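You operate a simulated robot arm through the tools that you are given. There is no shell and no other tool. Be economical: measure what you need, move in short steps, check, and stop when the job is done.

You run a simulated robot arm. Do the job below in one go: nothing can be reset, and whatever is moved stays where it is left.

## Task
Wind the mini white bobbin full on the small winder, then press END.
Fine: bobbin on the cone, roller arm on, work the winder slider till FULL and leave it home. Leave the other controls and bobbins.
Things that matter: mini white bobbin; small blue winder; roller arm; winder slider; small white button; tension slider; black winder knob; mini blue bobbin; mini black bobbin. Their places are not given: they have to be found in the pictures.

Only the result counts: the job must be done as asked and must still hold three seconds after the hand-in. Knocking over, shifting, dropping, spilling or breaking anything else fails it.

## Robot
A 7-joint arm with a two-finger parallel gripper, fixed in place. Base frame: the origin is at the foot of the arm, x ahead of it, y to its left, z up. Units: mm, degrees, N and s.
With the tool pointing down near the work surface it reaches from about 300 to 700 mm from the base axis. Its first joint turns from -66.0 to 66.0 degrees. Payload 1.57 kg.
The tool frame sits at the grasp point between the pads (the TCP): z along the fingers, y along the line on which they close. The tips reach 30 mm beyond it. Largest opening 110 mm; finger width 24, thickness 12; the body of the gripper, 48 by 112 mm, starts 78 mm behind the TCP.
Orientation is told as [roll, pitch, yaw] about the base's x, y, z axes, in that order, counted from this pose: with the fingers straight down and closing along the base's y, the tool's x points along the base's -x, its y along +y and its z along -z.

## Interface
- The arm moves only by the tool nudge_tool. Its argument "rows" is a list of rows, each a list of 7 numbers: the shift along the base's x, y, z in mm, then the turn, a rotation vector about the base's x, y, z in degrees, then the finger opening in mm, from 0 to 110. In form: [[x, y, z, rx, ry, rz, claw], ...]. A call has 1 to 10 rows; each row shifts and turns the commanded pose from where the row before left it. Each row takes 0.2 s and may step no farther than 50 mm and 8.6 degrees from the row before; otherwise, or with a gripper value out of range, the whole call is refused. A pose out of reach is approached as far as the arm can. The call stops where the force on the tool passes 90 N (or 10 N more than at its start, if that is more) or the arm is blocked; 0.2 s more then pass. The fingers move at their own pace (about 108 mm/s each) and stop on an object; they squeeze with about 38 N. The grip force told is the motor's: it shows also when the fingers shut on nothing. Time passes only in rows, and 0.2 s behind the last, so rows that do not move let the fingers close. The reply holds the time, the measured pose of the TCP, the force on the tool along the base axes, the opening and the grip force, in the units named above and with some noise.
- Cameras (640 x 400 px; columns grow to the right, rows downward): "scene" is fixed at [149.9, -396.7, 1401]; the picture's right is [0.73, -0.68, 0.00], its down [-0.41, -0.44, -0.80] and it looks along [0.55, 0.59, -0.60] (base axes); focal length 315 px, centre (320, 200). "wrist" rides on the gripper at [70, 16, -141] in the tool frame; the picture's right is [-0.23, 0.97, 0.00], its down [-0.86, -0.20, -0.48] and it looks along [-0.47, -0.11, 0.88] (tool axes); focal length 222 px, centre (320, 200).
- grab_frame(camera): a new picture of that camera. It takes no simulated time.
- measure_at(camera, pixels): for up to 12 pixels [column, row] of the newest picture of that camera ("zoom" is the newest enlarged one), the place [x, y, z] in the base frame of the surface seen there, good to about 2 mm, but the place of the scene camera against the robot may be out by one fixed shift of up to 25 mm in any direction. It takes no simulated time.
- zoom(camera, box): a new picture of the part [left, top, right, bottom] of that camera's present view, enlarged. It takes no simulated time.
- hand_in(): hands the job in; it is judged then, once.

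Keep the steps short. Do not move on a guess: measure, check each grasp and each placing, and mend mistakes. In all there are 80 turns and 46 pictures (those below and enlarged ones count). Leave the gripper open and the arm clear of the work at the hand-in unless told otherwise, and finish with a single line.

The tools are called after ">>>" as name(argument=value, ...) on one line, values as JSON. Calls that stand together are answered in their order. nudge_tool: Moves the arm, as the interface text tells. Its arguments: {"type":"object","properties":{"rows":{"type":"array"}},"required":["rows"]} The other tools are called the same way: grab_frame (camera) takes a picture; measure_at (camera, pixels) gives the place of the surface under pixels of a picture; zoom (camera, box) takes an enlarged picture of a part of a camera's view; hand_in () hands the job in.

At the start:

```text
clock: 0.0
tcp_pos: [450.2, 16.6, 1077.6]
tool_rot: [0.1, 0.0, 0.0]
ft_force: [0.0, 0.5, 0.9]
grip_width: 110.0
finger_force: 0.1
```

scene: 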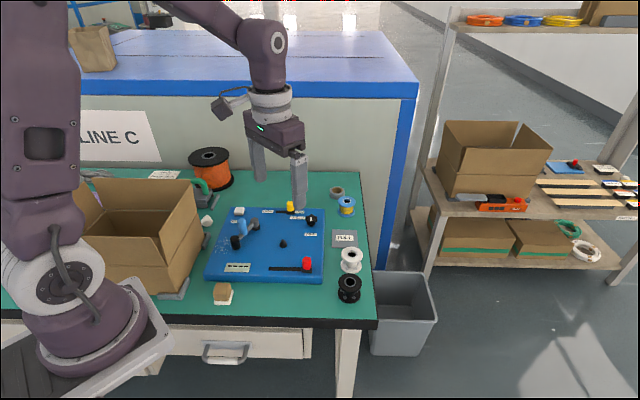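
wrist: 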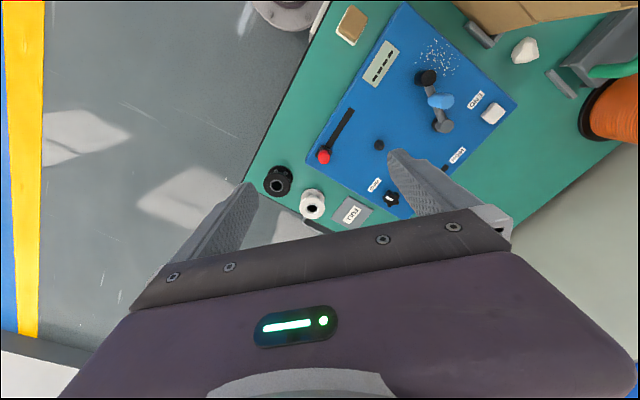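

I see the blue winder in the middle, with the white bobbin at scene (351,258). I'll enlarge both views to read the labels.

>>> zoom(camera="scene", box=[190, 170, 380, 310])

>>> zoom(camera="wrist", box=[240, 0, 560, 220])

```text
2.86 times, centred on (285, 240) of scene
```

zoom: 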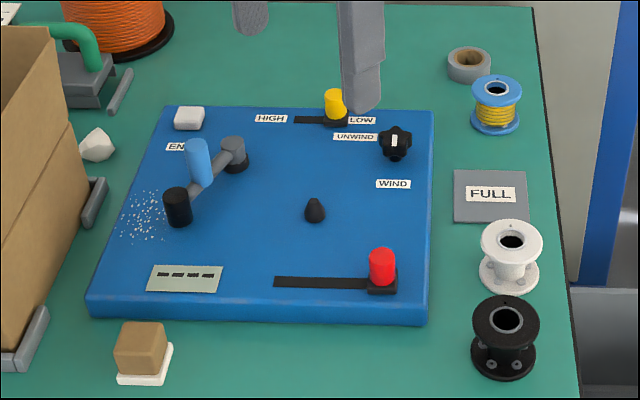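

```text
1.82 times, centred on (400, 110) of wrist
```

zoom: 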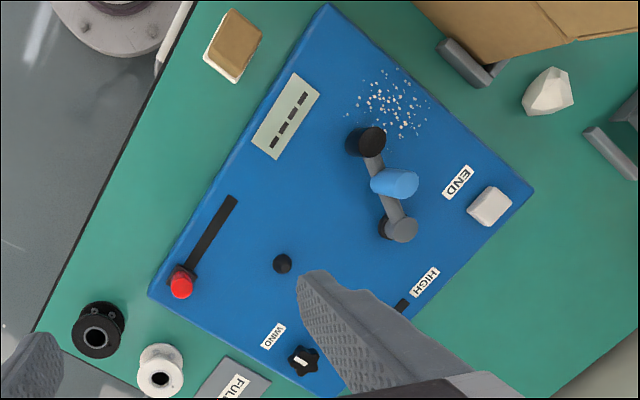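

The cone is at zoom (282,263), the red winder slider at (181,285), and the roller arm has its pivot at (400,228), a blue handle and a black roller. END is the white button at (490,206). I'll measure these in the wrist picture.

>>> measure_at(camera="zoom", pixels=[[160, 379], [160, 352], [282, 263], [181, 288], [233, 200], [394, 182], [372, 140], [403, 228], [490, 206], [98, 337], [302, 361], [230, 300]])

>>> measure_at(camera="scene", pixels=[[351, 250], [283, 241], [306, 260], [272, 269], [250, 214], [236, 237], [259, 215], [239, 210], [294, 240], [350, 285], [343, 239]])

```text
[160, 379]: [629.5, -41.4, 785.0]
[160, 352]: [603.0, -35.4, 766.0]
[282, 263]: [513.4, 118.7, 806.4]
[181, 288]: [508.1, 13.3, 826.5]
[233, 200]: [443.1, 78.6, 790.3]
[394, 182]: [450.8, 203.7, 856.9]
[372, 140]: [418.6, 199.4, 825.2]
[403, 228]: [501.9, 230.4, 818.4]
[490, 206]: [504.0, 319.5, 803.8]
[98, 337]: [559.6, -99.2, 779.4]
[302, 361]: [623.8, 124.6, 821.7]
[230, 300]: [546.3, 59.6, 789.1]
```

```text
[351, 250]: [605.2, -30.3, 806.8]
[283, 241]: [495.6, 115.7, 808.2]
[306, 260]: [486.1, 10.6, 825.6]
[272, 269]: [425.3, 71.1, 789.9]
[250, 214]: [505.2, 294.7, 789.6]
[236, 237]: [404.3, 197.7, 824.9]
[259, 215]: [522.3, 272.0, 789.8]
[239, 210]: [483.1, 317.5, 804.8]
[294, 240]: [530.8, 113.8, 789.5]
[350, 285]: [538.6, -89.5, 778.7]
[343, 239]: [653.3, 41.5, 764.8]
```

Wrist and scene differ by about (+20,+3,0), so I'll trust the wrist. Next I'll move nearer to the white bobbin, staying high, and look.

>>> nudge_tool(rows=[[25, -12, -37, 0, 0, 0, 110], [25, -12, -37, 0, 0, 0, 110], [25, -12, -37, 0, 0, 0, 110], [25, -12, -37, 0, 0, 0, 110], [0, 0, 0, 0, 0, 0, 110]])

>>> grab_frame(camera="wrist")

```text
clock: 1.2
tcp_pos: [550.7, -27.5, 930.6]
tool_rot: [0.0, -0.1, 0.1]
ft_force: [0.5, 0.5, 0.6]
grip_width: 110.1
finger_force: 0.0
```

```text
41 pictures are left
```

wrist: 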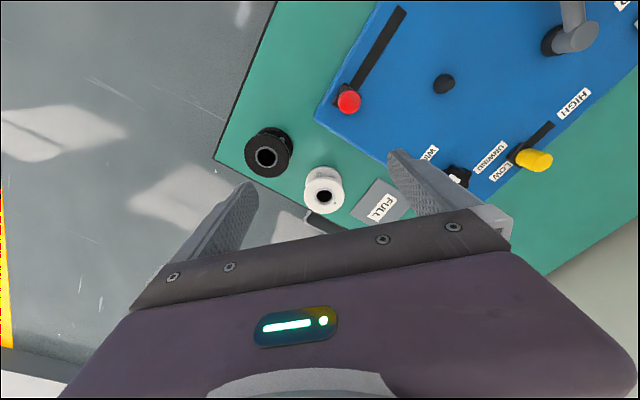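

>>> zoom(camera="wrist", box=[230, 110, 410, 230])

>>> measure_at(camera="wrist", pixels=[[308, 196], [341, 196], [324, 184], [325, 208], [444, 80], [349, 100], [267, 143], [267, 171], [440, 88], [457, 173], [402, 12], [341, 108]])

```text
3.33 times, centred on (320, 170) of wrist
```

zoom: 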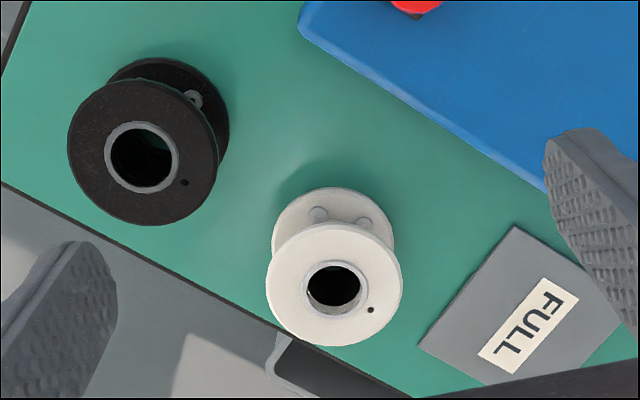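

```text
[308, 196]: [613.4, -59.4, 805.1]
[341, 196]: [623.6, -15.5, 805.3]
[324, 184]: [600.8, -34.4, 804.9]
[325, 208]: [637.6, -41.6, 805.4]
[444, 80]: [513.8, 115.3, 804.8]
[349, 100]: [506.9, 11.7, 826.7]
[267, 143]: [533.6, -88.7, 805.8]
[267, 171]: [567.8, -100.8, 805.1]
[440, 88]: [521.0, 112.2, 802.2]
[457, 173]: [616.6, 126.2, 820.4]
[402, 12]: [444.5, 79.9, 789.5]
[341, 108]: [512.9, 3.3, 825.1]
```

The white bobbin's centre is about (618,-38), its top at z 805, its flange about 55 mm across and its height 45 mm. I'll go above it with the fingers at 84 mm, then partly down, and look.

>>> nudge_tool(rows=[[34, -5, 0, 0, 0, 0, 84], [33.3, -5.5, 0, 0, 0, 0, 84], [0, 0, -40, 0, 0, 0, 84], [0, 0, -35, 0, 0, 0, 84], [0, 0, 0, 0, 0, 0, 84]])

>>> grab_frame(camera="wrist")

```text
clock: 2.4
tcp_pos: [617.2, -39.7, 856.8]
tool_rot: [0.0, 0.0, 0.0]
ft_force: [-0.7, 0.5, -0.5]
grip_width: 84.0
finger_force: 0.1
```

```text
39 pictures are left
```

wrist: 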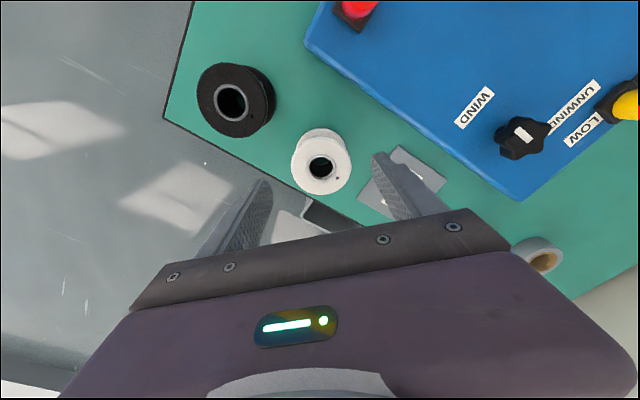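

>>> measure_at(camera="wrist", pixels=[[294, 167], [349, 167], [320, 141], [322, 190], [303, 150], [340, 187], [305, 186], [341, 150], [402, 170], [375, 195], [270, 195], [520, 135]])

```text
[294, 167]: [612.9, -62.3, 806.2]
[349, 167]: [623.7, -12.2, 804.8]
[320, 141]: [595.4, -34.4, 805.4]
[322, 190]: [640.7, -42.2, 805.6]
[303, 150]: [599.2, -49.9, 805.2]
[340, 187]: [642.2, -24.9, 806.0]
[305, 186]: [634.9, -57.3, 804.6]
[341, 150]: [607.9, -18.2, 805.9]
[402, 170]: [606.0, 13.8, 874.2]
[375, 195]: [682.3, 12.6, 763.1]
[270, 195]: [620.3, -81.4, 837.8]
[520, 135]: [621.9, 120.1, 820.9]
```

The centre reads (618.3,-37.5), with a diameter of about 53. I'll shift by (+1,+2), go down to z≈799 and close.

>>> nudge_tool(rows=[[1, 2, -20, 0, 0, 0, 84], [0, 0, -20, 0, 0, 0, 84], [0, 0, -18, 0, 0, 0, 84], [0, 0, 0, 0, 0, 0, 84], [0, 0, 0, 0, 0, 0, 45], [0, 0, 0, 0, 0, 0, 45], [0, 0, 0, 0, 0, 0, 45]])

```text
clock: 4.0
tcp_pos: [619.4, -37.8, 799.4]
tool_rot: [0.0, 0.0, 0.0]
ft_force: [0.4, -0.5, 0.4]
grip_width: 54.9
finger_force: 38.0
```

The grip holds at 54.9 mm with 38 N. I'll lift straight up and go towards the cone.

>>> nudge_tool(rows=[[0, 0, 30, 0, 0, 0, 45], [0, 0, 40, 0, 0, 0, 45], [0, 0, 30, 0, 0, 0, 45], [-25, 35, 0, 0, 0, 0, 45], [-25, 35, 0, 0, 0, 0, 45], [-25, 35, 0, 0, 0, 0, 45], [-15, 30, 0, 0, 0, 0, 45], [0, 0, 0, 0, 0, 0, 45]])

>>> grab_frame(camera="wrist")

>>> zoom(camera="scene", box=[190, 150, 390, 310])

```text
clock: 5.8
tcp_pos: [529.3, 97.8, 896.1]
tool_rot: [0.0, -0.1, 0.1]
ft_force: [1.0, -0.8, -1.0]
grip_width: 54.8
finger_force: 38.0
```

```text
38 pictures are left
```

wrist: 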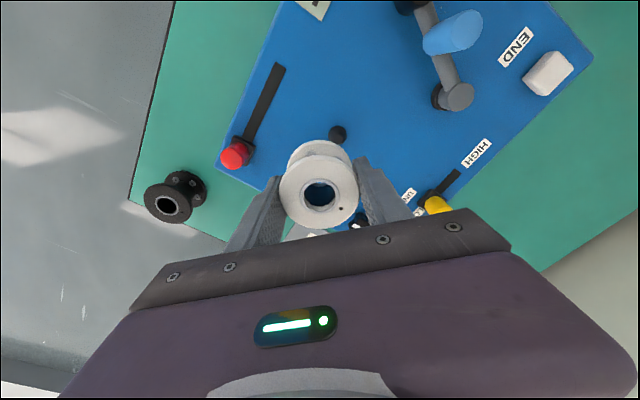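

```text
2.50 times, centred on (290, 230) of scene
```

zoom: 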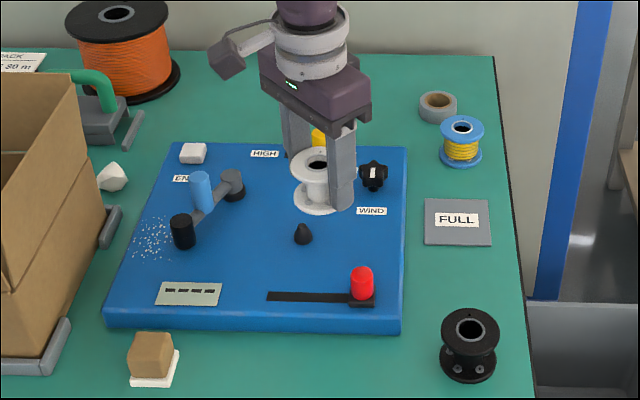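

The bobbin hangs upright in the grip. I'll zoom in on the cone to get its axis.

>>> zoom(camera="wrist", box=[260, 100, 420, 220])

>>> measure_at(camera="wrist", pixels=[[338, 131], [335, 133], [341, 133], [332, 134], [344, 134], [337, 139], [280, 192], [357, 192], [319, 157], [320, 227]])

```text
3.33 times, centred on (340, 160) of wrist
```

zoom: 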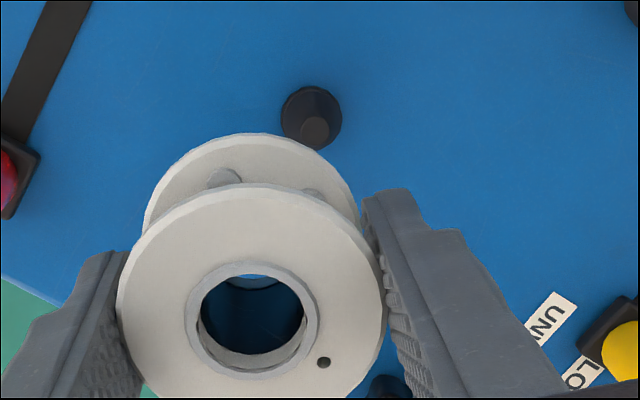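

```text
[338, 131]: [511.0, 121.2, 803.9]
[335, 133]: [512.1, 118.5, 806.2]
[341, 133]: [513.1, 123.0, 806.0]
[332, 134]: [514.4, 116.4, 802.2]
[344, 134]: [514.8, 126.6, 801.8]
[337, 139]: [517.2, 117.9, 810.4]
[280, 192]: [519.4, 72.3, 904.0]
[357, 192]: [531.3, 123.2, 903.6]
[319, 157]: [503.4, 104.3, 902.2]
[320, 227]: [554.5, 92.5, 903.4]
```

>>> measure_at(camera="zoom", pixels=[[316, 130], [305, 130], [327, 130], [316, 120], [316, 141], [283, 118], [340, 118], [310, 89], [251, 262], [252, 380], [187, 320], [318, 320]])

```text
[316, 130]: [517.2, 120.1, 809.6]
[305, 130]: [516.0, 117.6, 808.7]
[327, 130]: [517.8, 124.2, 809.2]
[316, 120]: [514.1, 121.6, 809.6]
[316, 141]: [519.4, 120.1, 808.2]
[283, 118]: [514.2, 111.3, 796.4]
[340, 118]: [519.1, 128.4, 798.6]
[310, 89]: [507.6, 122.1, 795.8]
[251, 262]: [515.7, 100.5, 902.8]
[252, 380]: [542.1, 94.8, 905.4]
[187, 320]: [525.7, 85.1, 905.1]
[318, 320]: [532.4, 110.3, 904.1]
```

The cone's axis is at (516.8,120.3), with its tip at z 809. The bobbin's bore is in line with the TCP. I'll go over the axis and down to z 853, with the bobbin's bottom just above the tip, then check.

>>> nudge_tool(rows=[[-12.3, 22.5, 0, 0, 0, 0, 45], [0, 0, -22, 0, 0, 0, 45], [0, 0, -21, 0, 0, 0, 45], [0, 0, 0, 0, 0, 0, 45]])

>>> zoom(camera="scene", box=[240, 190, 330, 270])

>>> zoom(camera="wrist", box=[260, 120, 420, 240])

```text
clock: 6.8
tcp_pos: [516.6, 118.9, 852.0]
tool_rot: [0.0, 0.0, 0.0]
ft_force: [0.6, 0.2, -0.4]
grip_width: 54.9
finger_force: 38.1
```

```text
5.00 times, centred on (285, 230) of scene
```

zoom: 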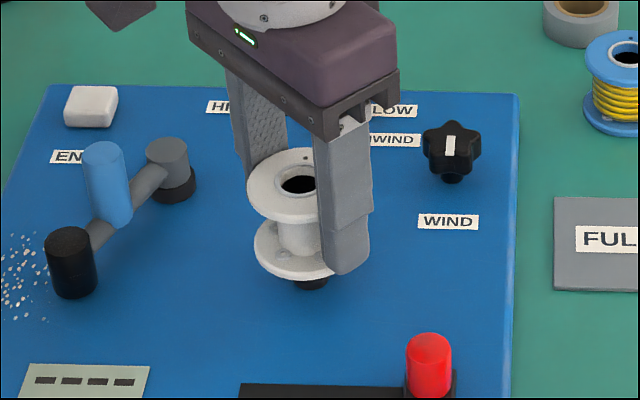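

```text
3.33 times, centred on (340, 180) of wrist
```

zoom: 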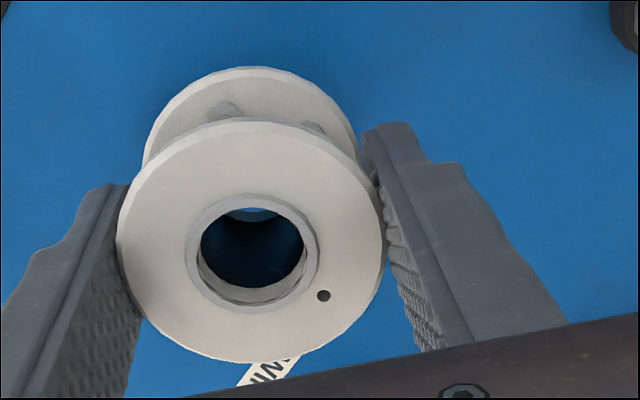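

The bobbin is over the cone. I'll lower it in small steps and watch the force.

>>> nudge_tool(rows=[[0, 0.5, -5, 0, 0, 0, 45], [0, 0, -5, 0, 0, 0, 45], [0, 0, -4, 0, 0, 0, 45], [0, 0, 0, 0, 0, 0, 45]])

```text
clock: 7.8
tcp_pos: [516.5, 120.0, 840.5]
tool_rot: [-0.1, -0.1, 0.0]
ft_force: [-0.3, 0.1, 0.8]
grip_width: 54.4
finger_force: 37.7
```

There's no contact force yet, so I'll go on down.

>>> nudge_tool(rows=[[0, 0, -3, 0, 0, 0, 45], [0, 0, -3, 0, 0, 0, 45], [0, 0, 0, 0, 0, 0, 45]])

```text
clock: 8.6
tcp_pos: [516.8, 120.3, 833.4]
tool_rot: [0.0, 0.0, 0.0]
ft_force: [0.3, -0.1, -0.7]
grip_width: 54.6
finger_force: 37.7
```

>>> nudge_tool(rows=[[0, 0, -2, 0, 0, 0, 45], [0, 0, -2, 0, 0, 0, 45], [0, 0, 0, 0, 0, 0, 45]])

```text
clock: 9.4
tcp_pos: [515.5, 120.2, 828.8]
tool_rot: [0.0, -0.1, 0.0]
ft_force: [-0.5, -0.5, -0.7]
grip_width: 54.5
finger_force: 38.2
```

>>> nudge_tool(rows=[[0, 0, -1, 0, 0, 0, 45], [0, 0, -1, 0, 0, 0, 45], [0, 0, 0, 0, 0, 0, 45]])

>>> zoom(camera="scene", box=[240, 190, 330, 270])

```text
clock: 10.2
tcp_pos: [517.5, 119.3, 828.2]
tool_rot: [0.0, 0.0, 0.0]
ft_force: [-1.5, -0.4, 0.2]
grip_width: 54.8
finger_force: 38.4
```

```text
5.00 times, centred on (285, 230) of scene
```

zoom: 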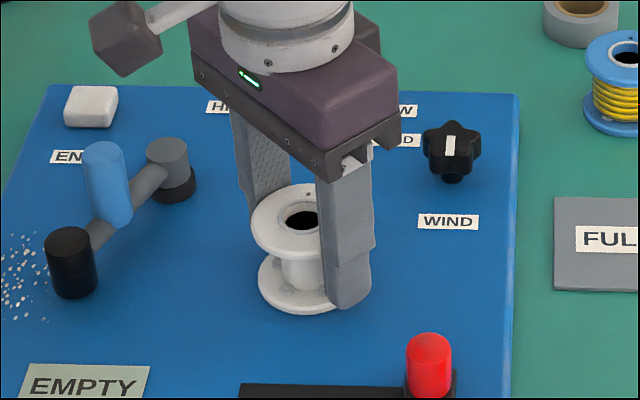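

The display reads EMPTY, so the bobbin is seated and seen by the winder. I'll open the fingers, lift and look.

>>> nudge_tool(rows=[[0, 0, 0, 0, 0, 0, 80], [0, 0, 0, 0, 0, 0, 80], [0, 0, 30, 0, 0, 0, 80], [0, 0, 40, 0, 0, 0, 80], [0, 0, 40, 0, 0, 0, 80], [0, 0, 0, 0, 0, 0, 80]])

>>> zoom(camera="scene", box=[200, 180, 360, 290])

>>> grab_frame(camera="wrist")

```text
clock: 11.6
tcp_pos: [516.8, 119.6, 937.8]
tool_rot: [-0.1, 0.1, 0.1]
ft_force: [0.1, 0.5, 0.4]
grip_width: 79.8
finger_force: 0.0
```

```text
3.64 times, centred on (280, 235) of scene
```

zoom: 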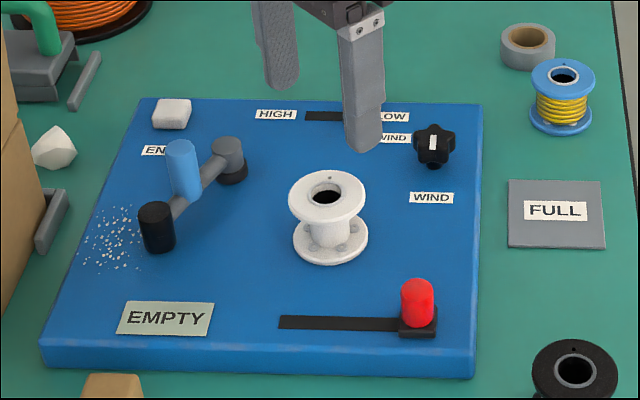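

```text
31 pictures are left
```

wrist: 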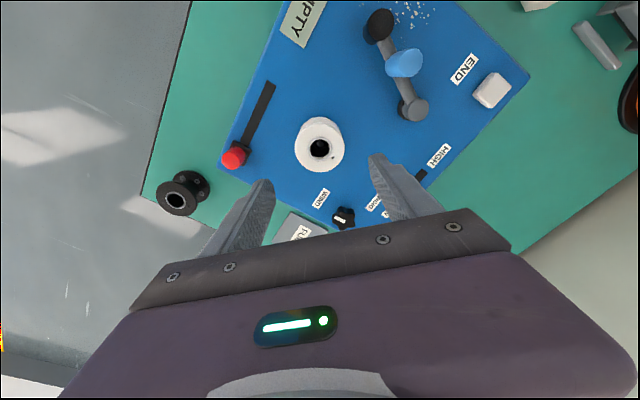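

The bobbin stands upright on the cone. Next is the roller arm: I'll move above its blue handle at about (451,204), turning the fingers 25° so they close across the arm, and look.

>>> nudge_tool(rows=[[-25, 27, 0, 0, 0, 8.3, 60], [-25, 27, 0, 0, 0, 8.3, 60], [-20, 26, 0, 0, 0, 8.3, 60], [0, 0, 0, 0, 0, 0, 60]])

>>> grab_frame(camera="wrist")

```text
clock: 12.6
tcp_pos: [445.9, 198.7, 937.1]
tool_rot: [0.1, 0.0, 24.9]
ft_force: [-0.5, -0.7, 0.7]
grip_width: 60.3
finger_force: 0.1
```

```text
30 pictures are left
```

wrist: 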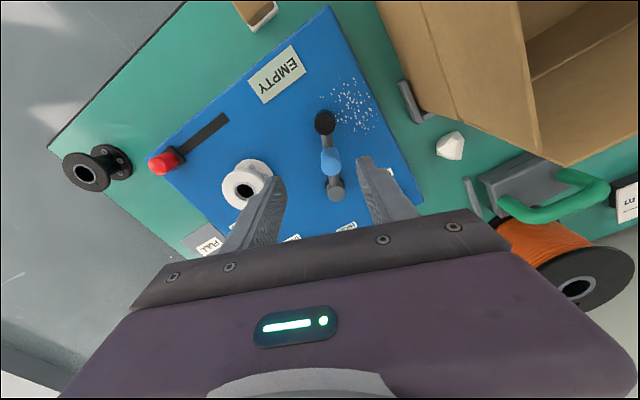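

>>> zoom(camera="wrist", box=[270, 95, 390, 215])

```text
3.33 times, centred on (330, 155) of wrist
```

zoom: 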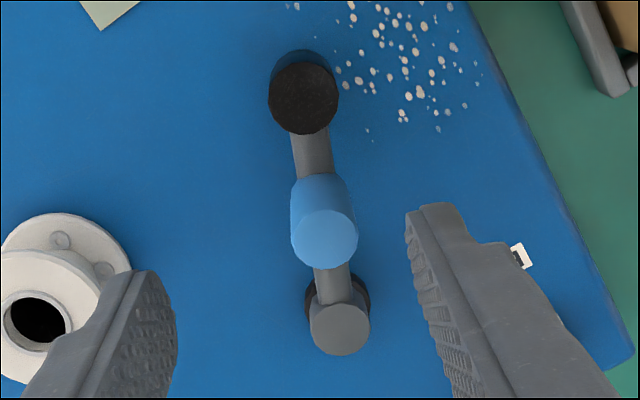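

I'll measure the handle's top (324,240), the roller's top (304,97), the pivot's top (340,330), the bar and the handle's edges.

>>> measure_at(camera="zoom", pixels=[[324, 240], [296, 240], [354, 240], [324, 214], [324, 264], [304, 97], [340, 330], [312, 330], [367, 330], [312, 150], [340, 285], [310, 195]])

```text
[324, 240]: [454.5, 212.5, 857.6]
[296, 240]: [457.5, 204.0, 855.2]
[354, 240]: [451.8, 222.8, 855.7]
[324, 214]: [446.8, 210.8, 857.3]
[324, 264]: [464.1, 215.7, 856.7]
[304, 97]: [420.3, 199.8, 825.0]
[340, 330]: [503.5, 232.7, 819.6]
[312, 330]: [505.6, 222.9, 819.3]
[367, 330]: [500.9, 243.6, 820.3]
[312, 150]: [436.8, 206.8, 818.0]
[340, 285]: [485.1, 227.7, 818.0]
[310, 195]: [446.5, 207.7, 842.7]
```

The handle's centre is (455,213), with its top at z 857 and a diameter of 20. The pivot is (503.3,233), so the arm now points at -158° and the bobbin lies at -83°. I'll go down to z 853 and close on the handle.

>>> nudge_tool(rows=[[9, 14.3, 0, 0, 0, 0, 60], [0, 0, -42, 0, 0, 0, 60], [0, 0, -42, 0, 0, 0, 60], [0, 0, 0, 0, 0, 0, 60], [0, 0, 0, 0, 0, 0, 10], [0, 0, 0, 0, 0, 0, 10], [0, 0, 0, 0, 0, 0, 10]])

>>> grab_frame(camera="wrist")

```text
clock: 14.2
tcp_pos: [454.4, 214.7, 854.5]
tool_rot: [-0.2, 0.0, 24.8]
ft_force: [8.3, -13.8, -13.4]
grip_width: 21.6
finger_force: 35.0
```

```text
28 pictures are left
```

wrist: 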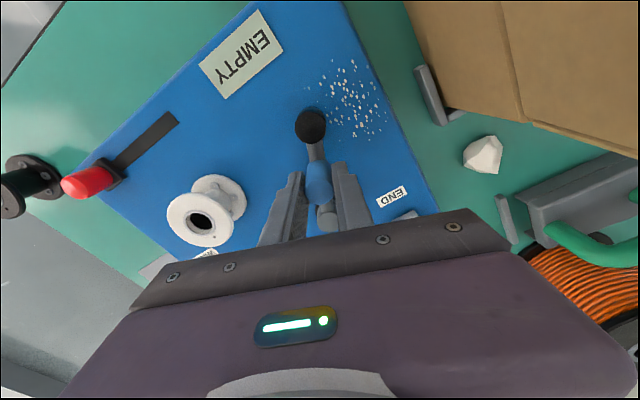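

The handle is held at 21.6 mm. I'll swing the first 31° of the arc about the pivot, turning the tool along with it.

>>> nudge_tool(rows=[[3.0, -6.15, 0, 0, 0, 7.5, 10], [4.1, -6.05, 0, 0, 0, 8, 10], [4.9, -5.4, 0, 0, 0, 8, 10], [5.6, -4.7, 0, 0, 0, 8, 10], [0, 0, 0, 0, 0, 0, 10]])

>>> zoom(camera="scene", box=[200, 180, 360, 290])

```text
clock: 15.4
tcp_pos: [472.1, 193.2, 854.0]
tool_rot: [0.0, 0.0, 56.5]
ft_force: [-3.2, 0.2, -4.5]
grip_width: 21.6
finger_force: 34.7
```

```text
3.64 times, centred on (280, 235) of scene
```

zoom: 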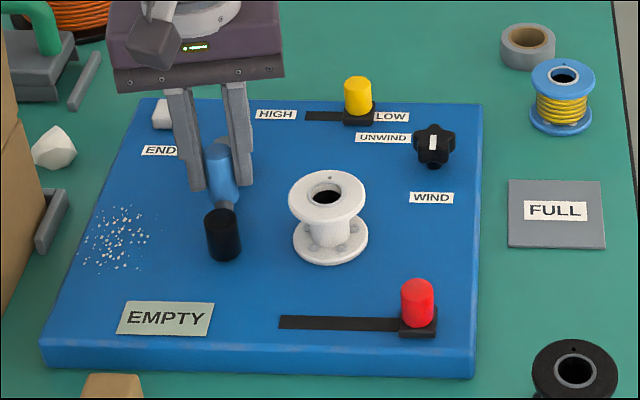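

The arm follows. I'll carry on to about -102° and check.

>>> nudge_tool(rows=[[6.15, -3.9, 0, 0, 0, 8, 10], [6.65, -2.95, 0, 0, 0, 8, 10], [7.0, -2.05, 0, 0, 0, 8, 10], [0, 0, 0, 0, 0, 0, 10]])

>>> zoom(camera="scene", box=[200, 180, 360, 290])

```text
clock: 16.4
tcp_pos: [492.2, 183.8, 855.2]
tool_rot: [0.2, -0.1, 80.7]
ft_force: [-27.6, 18.8, 3.9]
grip_width: 21.6
finger_force: 34.7
```

```text
3.64 times, centred on (280, 235) of scene
```

zoom: 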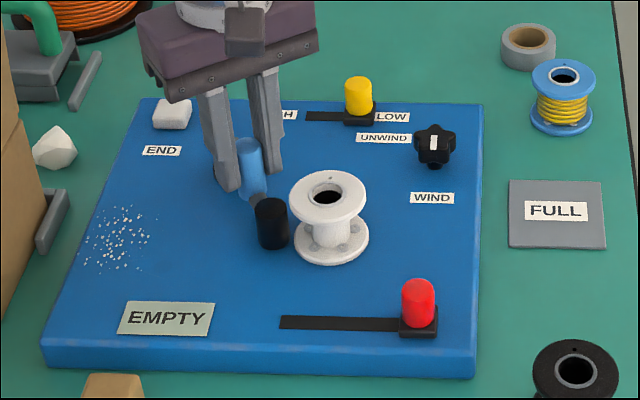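

There's about 30 N of resistance along the swing. I'll see whether the roller passes between the flanges or meets the rim.

>>> grab_frame(camera="wrist")

>>> zoom(camera="scene", box=[250, 210, 300, 250])

```text
25 pictures are left
```

wrist: 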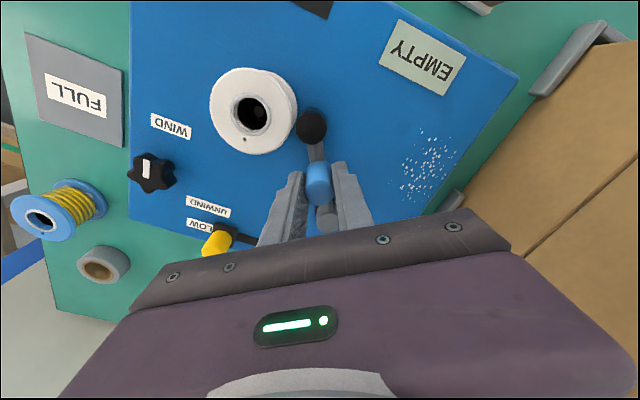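

```text
10.00 times, centred on (275, 230) of scene
```

zoom: 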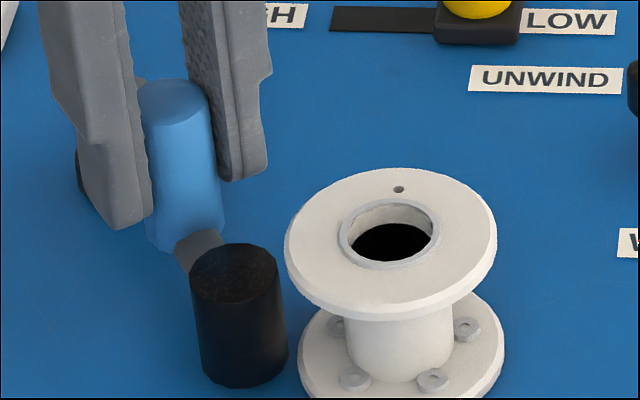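

>>> measure_at(camera="zoom", pixels=[[240, 265], [240, 300], [240, 380], [284, 330], [290, 250], [330, 312], [304, 350], [400, 350], [345, 360], [180, 170], [205, 245], [360, 345]])

```text
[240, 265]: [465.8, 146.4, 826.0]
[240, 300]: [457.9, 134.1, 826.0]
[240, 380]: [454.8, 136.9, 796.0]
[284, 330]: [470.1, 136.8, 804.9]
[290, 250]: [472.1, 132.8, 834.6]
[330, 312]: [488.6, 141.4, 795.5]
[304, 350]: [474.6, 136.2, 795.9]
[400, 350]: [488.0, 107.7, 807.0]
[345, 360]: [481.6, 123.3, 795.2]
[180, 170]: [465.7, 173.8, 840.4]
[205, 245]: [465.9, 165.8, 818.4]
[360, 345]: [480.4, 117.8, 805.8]
```

The roller spans z 796–826 and the flanges leave about 796–829, so it should fit between. I'll go on in a small 3° step and read the force.

>>> nudge_tool(rows=[[2.7, -0.46, 0, 0, 0, 3, 10], [0, 0, 0, 0, 0, 0, 10]])

>>> zoom(camera="scene", box=[250, 210, 300, 250])

```text
clock: 17.0
tcp_pos: [491.5, 183.9, 855.1]
tool_rot: [0.5, 0.0, 83.5]
ft_force: [-61.4, 19.6, 26.8]
grip_width: 21.9
finger_force: 35.2
```

```text
10.00 times, centred on (275, 230) of scene
```

zoom: 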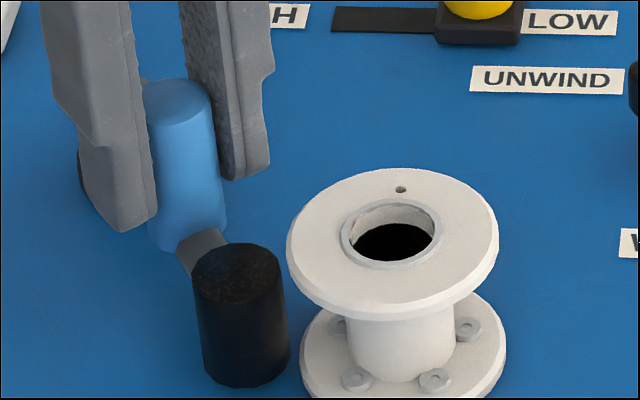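

The arm now meets a firm stop with the roller at the bobbin, and the bobbin is unmoved. I'll ease off the push, open a little and see whether the arm stays.

>>> nudge_tool(rows=[[-2.2, 0.4, 0, 0, 0, -3, 10], [0, 0, 0, 0, 0, 0, 10], [0, 0, 0, 0, 0, 0, 36], [0, 0, 0, 0, 0, 0, 36]])

>>> zoom(camera="scene", box=[200, 180, 360, 290])

```text
clock: 18.0
tcp_pos: [495.3, 182.2, 855.1]
tool_rot: [-0.2, 0.0, 80.4]
ft_force: [0.2, 0.6, 0.5]
grip_width: 36.1
finger_force: 0.1
```

```text
3.64 times, centred on (280, 235) of scene
```

zoom: 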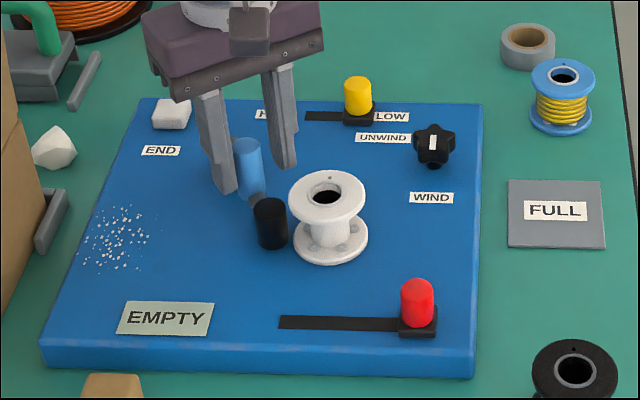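

The arm stays put. I'll rise and go to the red slider at about (507,12), turning the fingers to yaw ≈42°, along the slot.

>>> nudge_tool(rows=[[0, 0, 40, 0, 0, 0, 60], [0, 0, 45, 0, 0, 0, 60], [0, -40, 0, 0, 0, -7.6, 60], [0, -40, 0, 0, 0, -7.6, 60], [0, -40, 0, 0, 0, -7.6, 60], [0, -40, 0, 0, 0, -7.6, 60], [0, 0, 0, 0, 0, -7.6, 60], [0, 0, 0, 0, 0, 0, 60]])

>>> grab_frame(camera="wrist")

```text
clock: 19.8
tcp_pos: [494.2, 23.9, 940.2]
tool_rot: [0.0, 0.0, 42.3]
ft_force: [0.7, 0.3, 0.2]
grip_width: 59.8
finger_force: 0.1
```

```text
21 pictures are left
```

wrist: 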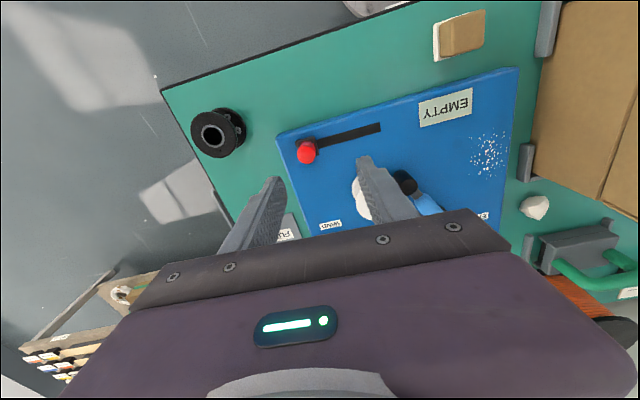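

>>> measure_at(camera="wrist", pixels=[[307, 155], [300, 155], [314, 153], [307, 150], [305, 142], [379, 127], [316, 139], [360, 130], [297, 146], [350, 137]])

```text
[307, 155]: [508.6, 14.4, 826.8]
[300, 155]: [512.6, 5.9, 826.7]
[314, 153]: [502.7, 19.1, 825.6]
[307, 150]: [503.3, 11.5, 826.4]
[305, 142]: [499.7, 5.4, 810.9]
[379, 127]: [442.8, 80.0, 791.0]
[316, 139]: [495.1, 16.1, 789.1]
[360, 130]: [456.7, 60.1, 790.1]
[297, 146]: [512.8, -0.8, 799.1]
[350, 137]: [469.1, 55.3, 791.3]
```

The knob's centre is (507.5,12.7) with its top at z 826, and the slot ends at (443,80), so it runs along (-0.69,0.72). I'll descend to z 832 and grip the knob.

>>> nudge_tool(rows=[[13.3, -11.2, 0, 0, 0, 0, 60], [0, 0, -40, 0, 0, 0, 60], [0, 0, -40, 0, 0, 0, 60], [0, 0, -28, 0, 0, 0, 60], [0, 0, 0, 0, 0, 0, 60], [0, 0, 0, 0, 0, 0, 8], [0, 0, 0, 0, 0, 0, 8], [0, 0, 0, 0, 0, 0, 8]])

```text
clock: 21.6
tcp_pos: [507.1, 12.5, 829.8]
tool_rot: [0.1, 0.0, 42.4]
ft_force: [-8.3, 8.3, -5.1]
grip_width: 23.0
finger_force: 35.4
```

The knob is gripped at 23 mm. I'll slide 66 mm along the slot and check.

>>> nudge_tool(rows=[[-7.6, 7.9, 0, 0, 0, 0, 8], [-7.6, 7.9, 0, 0, 0, 0, 8], [-7.6, 7.9, 0, 0, 0, 0, 8], [-7.6, 7.9, 0, 0, 0, 0, 8], [-7.6, 7.9, 0, 0, 0, 0, 8], [-7.6, 7.9, 0, 0, 0, 0, 8], [0, 0, 0, 0, 0, 0, 8]])

>>> zoom(camera="scene", box=[200, 180, 360, 290])

```text
clock: 23.2
tcp_pos: [460.2, 58.7, 832.3]
tool_rot: [0.0, 0.0, 42.4]
ft_force: [-5.0, -4.9, -21.3]
grip_width: 22.5
finger_force: 35.5
```

```text
3.64 times, centred on (280, 235) of scene
```

zoom: 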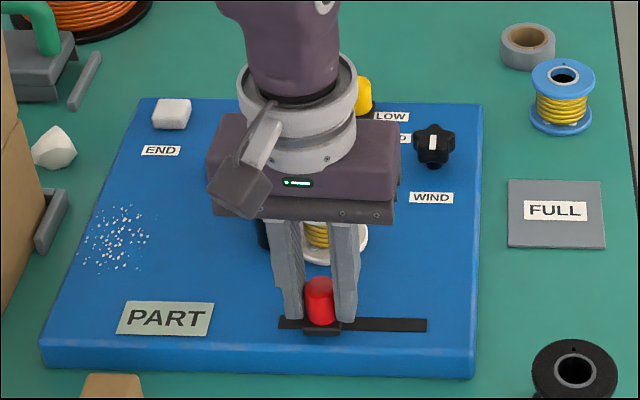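

The display now reads PART and yellow wire shows on the bobbin. I'll hold the slider here 1 s and read the display again.

>>> nudge_tool(rows=[[0, 0, 0, 0, 0, 0, 8], [0, 0, 0, 0, 0, 0, 8], [0, 0, 0, 0, 0, 0, 8], [0, 0, 0, 0, 0, 0, 8]])

>>> zoom(camera="scene", box=[200, 180, 360, 290])

```text
clock: 24.2
tcp_pos: [460.0, 58.0, 829.9]
tool_rot: [0.0, 0.1, 42.3]
ft_force: [-9.8, -8.1, -18.4]
grip_width: 23.0
finger_force: 35.3
```

```text
3.64 times, centred on (280, 235) of scene
```

zoom: 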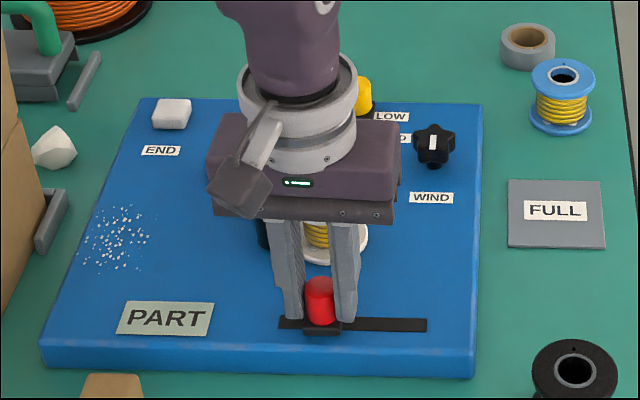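

Still PART. I'll bring the slider back home and read again, so as not to overwind.

>>> nudge_tool(rows=[[7.6, -7.9, 0, 0, 0, 0, 8], [7.6, -7.9, 0, 0, 0, 0, 8], [7.6, -7.9, 0, 0, 0, 0, 8], [7.6, -7.9, 0, 0, 0, 0, 8], [7.6, -7.9, 0, 0, 0, 0, 8], [7.6, -7.9, 0, 0, 0, 0, 8], [0, 0, 0, 0, 0, 0, 8]])

>>> zoom(camera="scene", box=[200, 180, 360, 290])

```text
clock: 25.8
tcp_pos: [506.6, 12.9, 831.8]
tool_rot: [0.0, 0.0, 42.5]
ft_force: [-9.6, -5.0, -17.0]
grip_width: 22.5
finger_force: 35.6
```

```text
3.64 times, centred on (280, 235) of scene
```

zoom: 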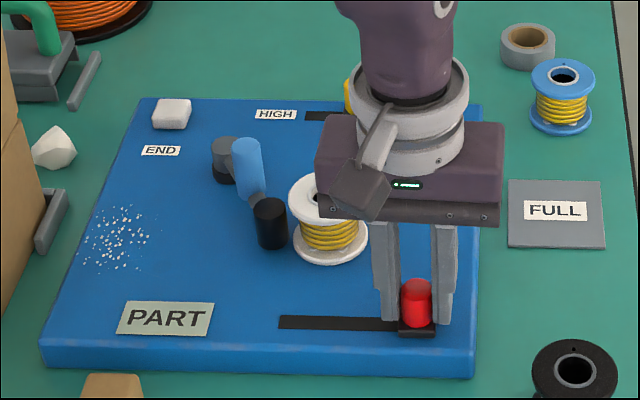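

It's home and reads PART. I'll make a second stroke out and look.

>>> nudge_tool(rows=[[-7.6, 7.9, 0, 0, 0, 0, 8], [-7.6, 7.9, 0, 0, 0, 0, 8], [-7.6, 7.9, 0, 0, 0, 0, 8], [-7.6, 7.9, 0, 0, 0, 0, 8], [-7.6, 7.9, 0, 0, 0, 0, 8], [-7.6, 7.9, 0, 0, 0, 0, 8], [0, 0, 0, 0, 0, 0, 8]])

>>> zoom(camera="scene", box=[200, 180, 360, 290])

```text
clock: 27.4
tcp_pos: [462.0, 60.5, 831.3]
tool_rot: [0.0, 0.0, 42.3]
ft_force: [-12.7, -13.8, 20.3]
grip_width: 22.7
finger_force: 35.6
```

```text
3.64 times, centred on (280, 235) of scene
```

zoom: 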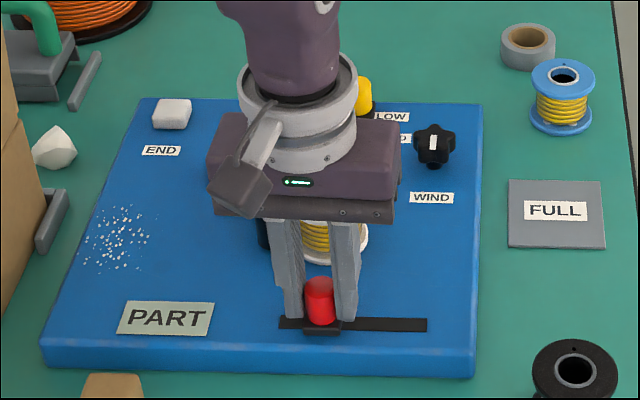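

Still PART. I'll bring it home and read.

>>> nudge_tool(rows=[[7.6, -7.9, 0, 0, 0, 0, 8], [7.6, -7.9, 0, 0, 0, 0, 8], [7.6, -7.9, 0, 0, 0, 0, 8], [7.6, -7.9, 0, 0, 0, 0, 8], [7.6, -7.9, 0, 0, 0, 0, 8], [7.6, -7.9, 0, 0, 0, 0, 8], [0, 0, 0, 0, 0, 0, 8]])

>>> zoom(camera="scene", box=[200, 180, 360, 290])

```text
clock: 29.0
tcp_pos: [508.9, 13.1, 830.9]
tool_rot: [0.0, -0.2, 42.5]
ft_force: [5.6, 7.1, -5.0]
grip_width: 22.9
finger_force: 35.6
```

```text
3.64 times, centred on (280, 235) of scene
```

zoom: 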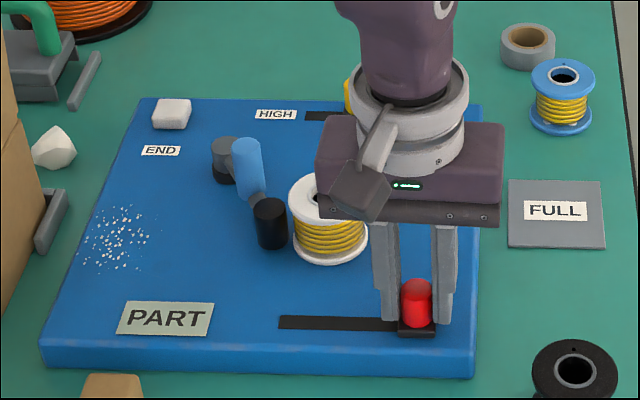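

The wire is thicker, so each stroke adds some. I'll make a third stroke out and look.

>>> nudge_tool(rows=[[-7.6, 7.9, 0, 0, 0, 0, 8], [-7.6, 7.9, 0, 0, 0, 0, 8], [-7.6, 7.9, 0, 0, 0, 0, 8], [-7.6, 7.9, 0, 0, 0, 0, 8], [-7.6, 7.9, 0, 0, 0, 0, 8], [-7.6, 7.9, 0, 0, 0, 0, 8], [0, 0, 0, 0, 0, 0, 8]])

>>> zoom(camera="scene", box=[200, 180, 360, 290])

```text
clock: 30.6
tcp_pos: [462.2, 58.8, 831.7]
tool_rot: [0.0, 0.1, 42.4]
ft_force: [5.5, 4.6, -27.1]
grip_width: 22.7
finger_force: 34.8
```

```text
3.64 times, centred on (280, 235) of scene
```

zoom: 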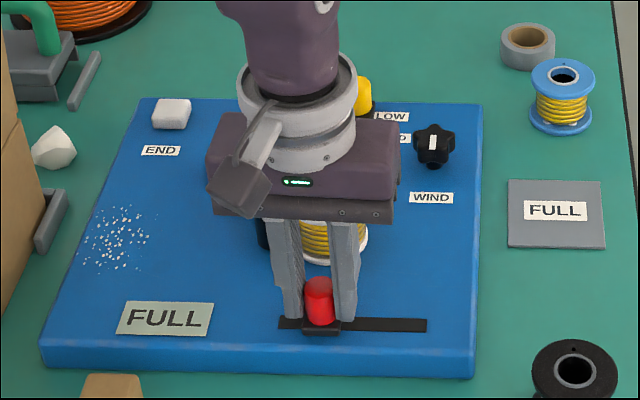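

It reads FULL. I'll bring the slider home with a slight extra push onto its stop, and check.

>>> nudge_tool(rows=[[7.6, -7.9, 0, 0, 0, 0, 8], [7.6, -7.9, 0, 0, 0, 0, 8], [7.6, -7.9, 0, 0, 0, 0, 8], [7.6, -7.9, 0, 0, 0, 0, 8], [7.6, -7.9, 0, 0, 0, 0, 8], [7.6, -7.9, 0, 0, 0, 0, 8], [0.7, -0.7, 0, 0, 0, 0, 8], [0, 0, 0, 0, 0, 0, 8]])

>>> zoom(camera="scene", box=[200, 180, 360, 290])

```text
clock: 32.4
tcp_pos: [507.0, 12.5, 831.4]
tool_rot: [0.0, 0.0, 42.5]
ft_force: [-8.7, 22.5, 22.0]
grip_width: 22.6
finger_force: 35.1
```

```text
3.64 times, centred on (280, 235) of scene
```

zoom: 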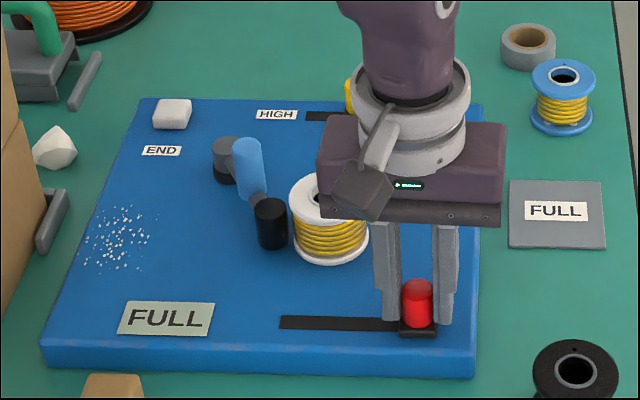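

FULL holds with the slider home. I'll let go, rise and travel towards END at about (504,320).

>>> nudge_tool(rows=[[0, 0, 0, 0, 0, 0, 50], [0, 0, 0, 0, 0, 0, 50], [0, 0, 45, 0, 0, 0, 50], [0, 0, 50, 0, 0, 0, 50], [-10, 45, 0, 0, 0, 0, 50], [-10, 45, 0, 0, 0, 0, 50], [-5, 45, 0, 0, 0, 0, 20], [0, 45, 0, 0, 0, 0, 0], [0, 45, 0, 0, 0, 0, 0], [0, 45, 0, 0, 0, 0, 0]])

>>> grab_frame(camera="wrist")

```text
clock: 34.6
tcp_pos: [481.4, 282.3, 925.5]
tool_rot: [0.0, 0.0, 42.5]
ft_force: [0.3, -0.5, 0.7]
grip_width: 0.0
finger_force: 21.0
```

```text
13 pictures are left
```

wrist: 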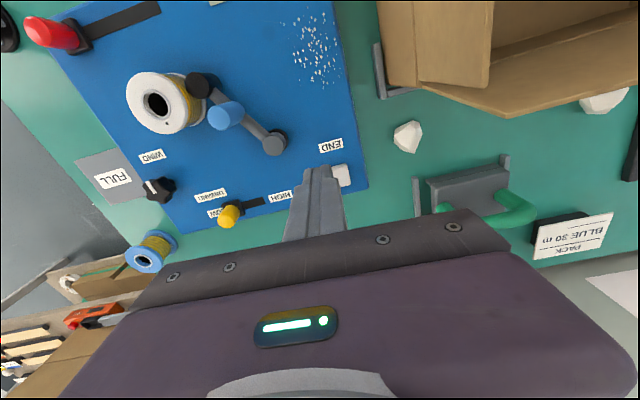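

>>> measure_at(camera="wrist", pixels=[[342, 175], [338, 168], [347, 168], [349, 182], [341, 183], [250, 203], [228, 215]])

```text
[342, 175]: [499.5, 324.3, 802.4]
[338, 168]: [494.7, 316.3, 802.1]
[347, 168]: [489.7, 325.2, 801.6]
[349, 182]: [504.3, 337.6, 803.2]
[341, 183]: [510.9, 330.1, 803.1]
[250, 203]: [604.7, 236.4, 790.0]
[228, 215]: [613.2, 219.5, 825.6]
```

The END button's centre is about (502,322) with its top at z 803, so the tips touch at TCP z 833. I'll go above it and down to 840.

>>> nudge_tool(rows=[[20.5, 39.5, 0, 0, 0, 0, 0], [0, 0, -45, 0, 0, 0, 0], [0, 0, -40, 0, 0, 0, 0], [0, 0, 0, 0, 0, 0, 0]])

>>> zoom(camera="scene", box=[200, 180, 360, 290])

```text
clock: 35.6
tcp_pos: [501.0, 319.3, 842.4]
tool_rot: [-0.1, 0.0, 42.4]
ft_force: [-0.8, 0.0, -0.4]
grip_width: 0.1
finger_force: 21.6
```

```text
3.64 times, centred on (280, 235) of scene
```

zoom: 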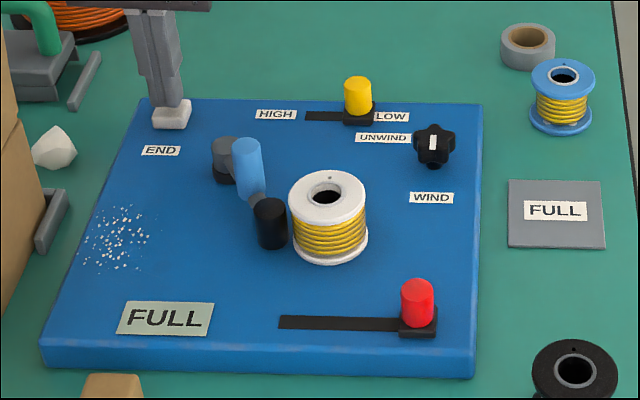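

The tips are just above the button. I'll press in small steps.

>>> nudge_tool(rows=[[0, 1.5, -5, 0, 0, 0, 0], [0, 0, -3, 0, 0, 0, 0], [0, 0, -2, 0, 0, 0, 0], [0, 0, -2, 0, 0, 0, 0], [0, 0, 0, 0, 0, 0, 0]])

>>> zoom(camera="scene", box=[200, 180, 360, 290])

```text
clock: 36.8
tcp_pos: [502.6, 321.1, 830.4]
tool_rot: [0.0, 0.0, 42.4]
ft_force: [-0.8, -0.5, 2.3]
grip_width: 0.0
finger_force: 21.2
```

```text
3.64 times, centred on (280, 235) of scene
```

zoom: 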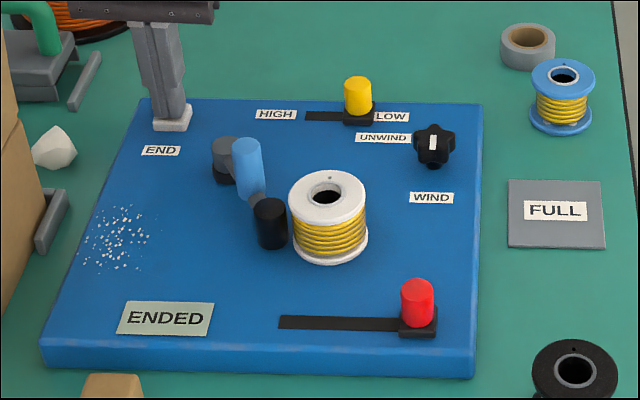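

The display reads ENDED. I'll rise straight up, open the gripper and check once more.

>>> nudge_tool(rows=[[0, 0, 40, 0, 0, 0, 0], [0, 0, 50, 0, 0, 0, 0], [0, 0, 50, 0, 0, 0, 80], [0, 0, 0, 0, 0, 0, 80], [0, 0, 0, 0, 0, 0, 80]])

>>> zoom(camera="scene", box=[200, 170, 370, 310])

```text
clock: 38.0
tcp_pos: [504.3, 320.0, 968.1]
tool_rot: [0.0, -0.1, 42.4]
ft_force: [-0.6, -0.3, 0.1]
grip_width: 80.0
finger_force: 0.0
```

```text
2.86 times, centred on (285, 240) of scene
```

zoom: 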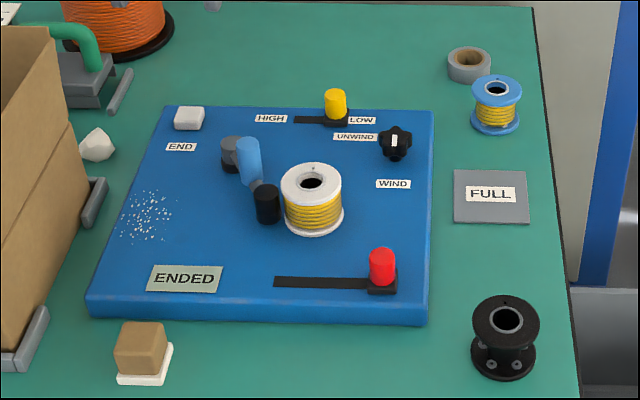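

Everything is in place: the display shows ENDED, the bobbin is full on the cone, the slider is home, and nothing else has moved. I'll hand in.

>>> hand_in()

```text
The job is handed in.
```

The mini white bobbin is wound full on the cone with the roller arm on and the slider home; I pressed END, the display reads ENDED, and the job is handed in.
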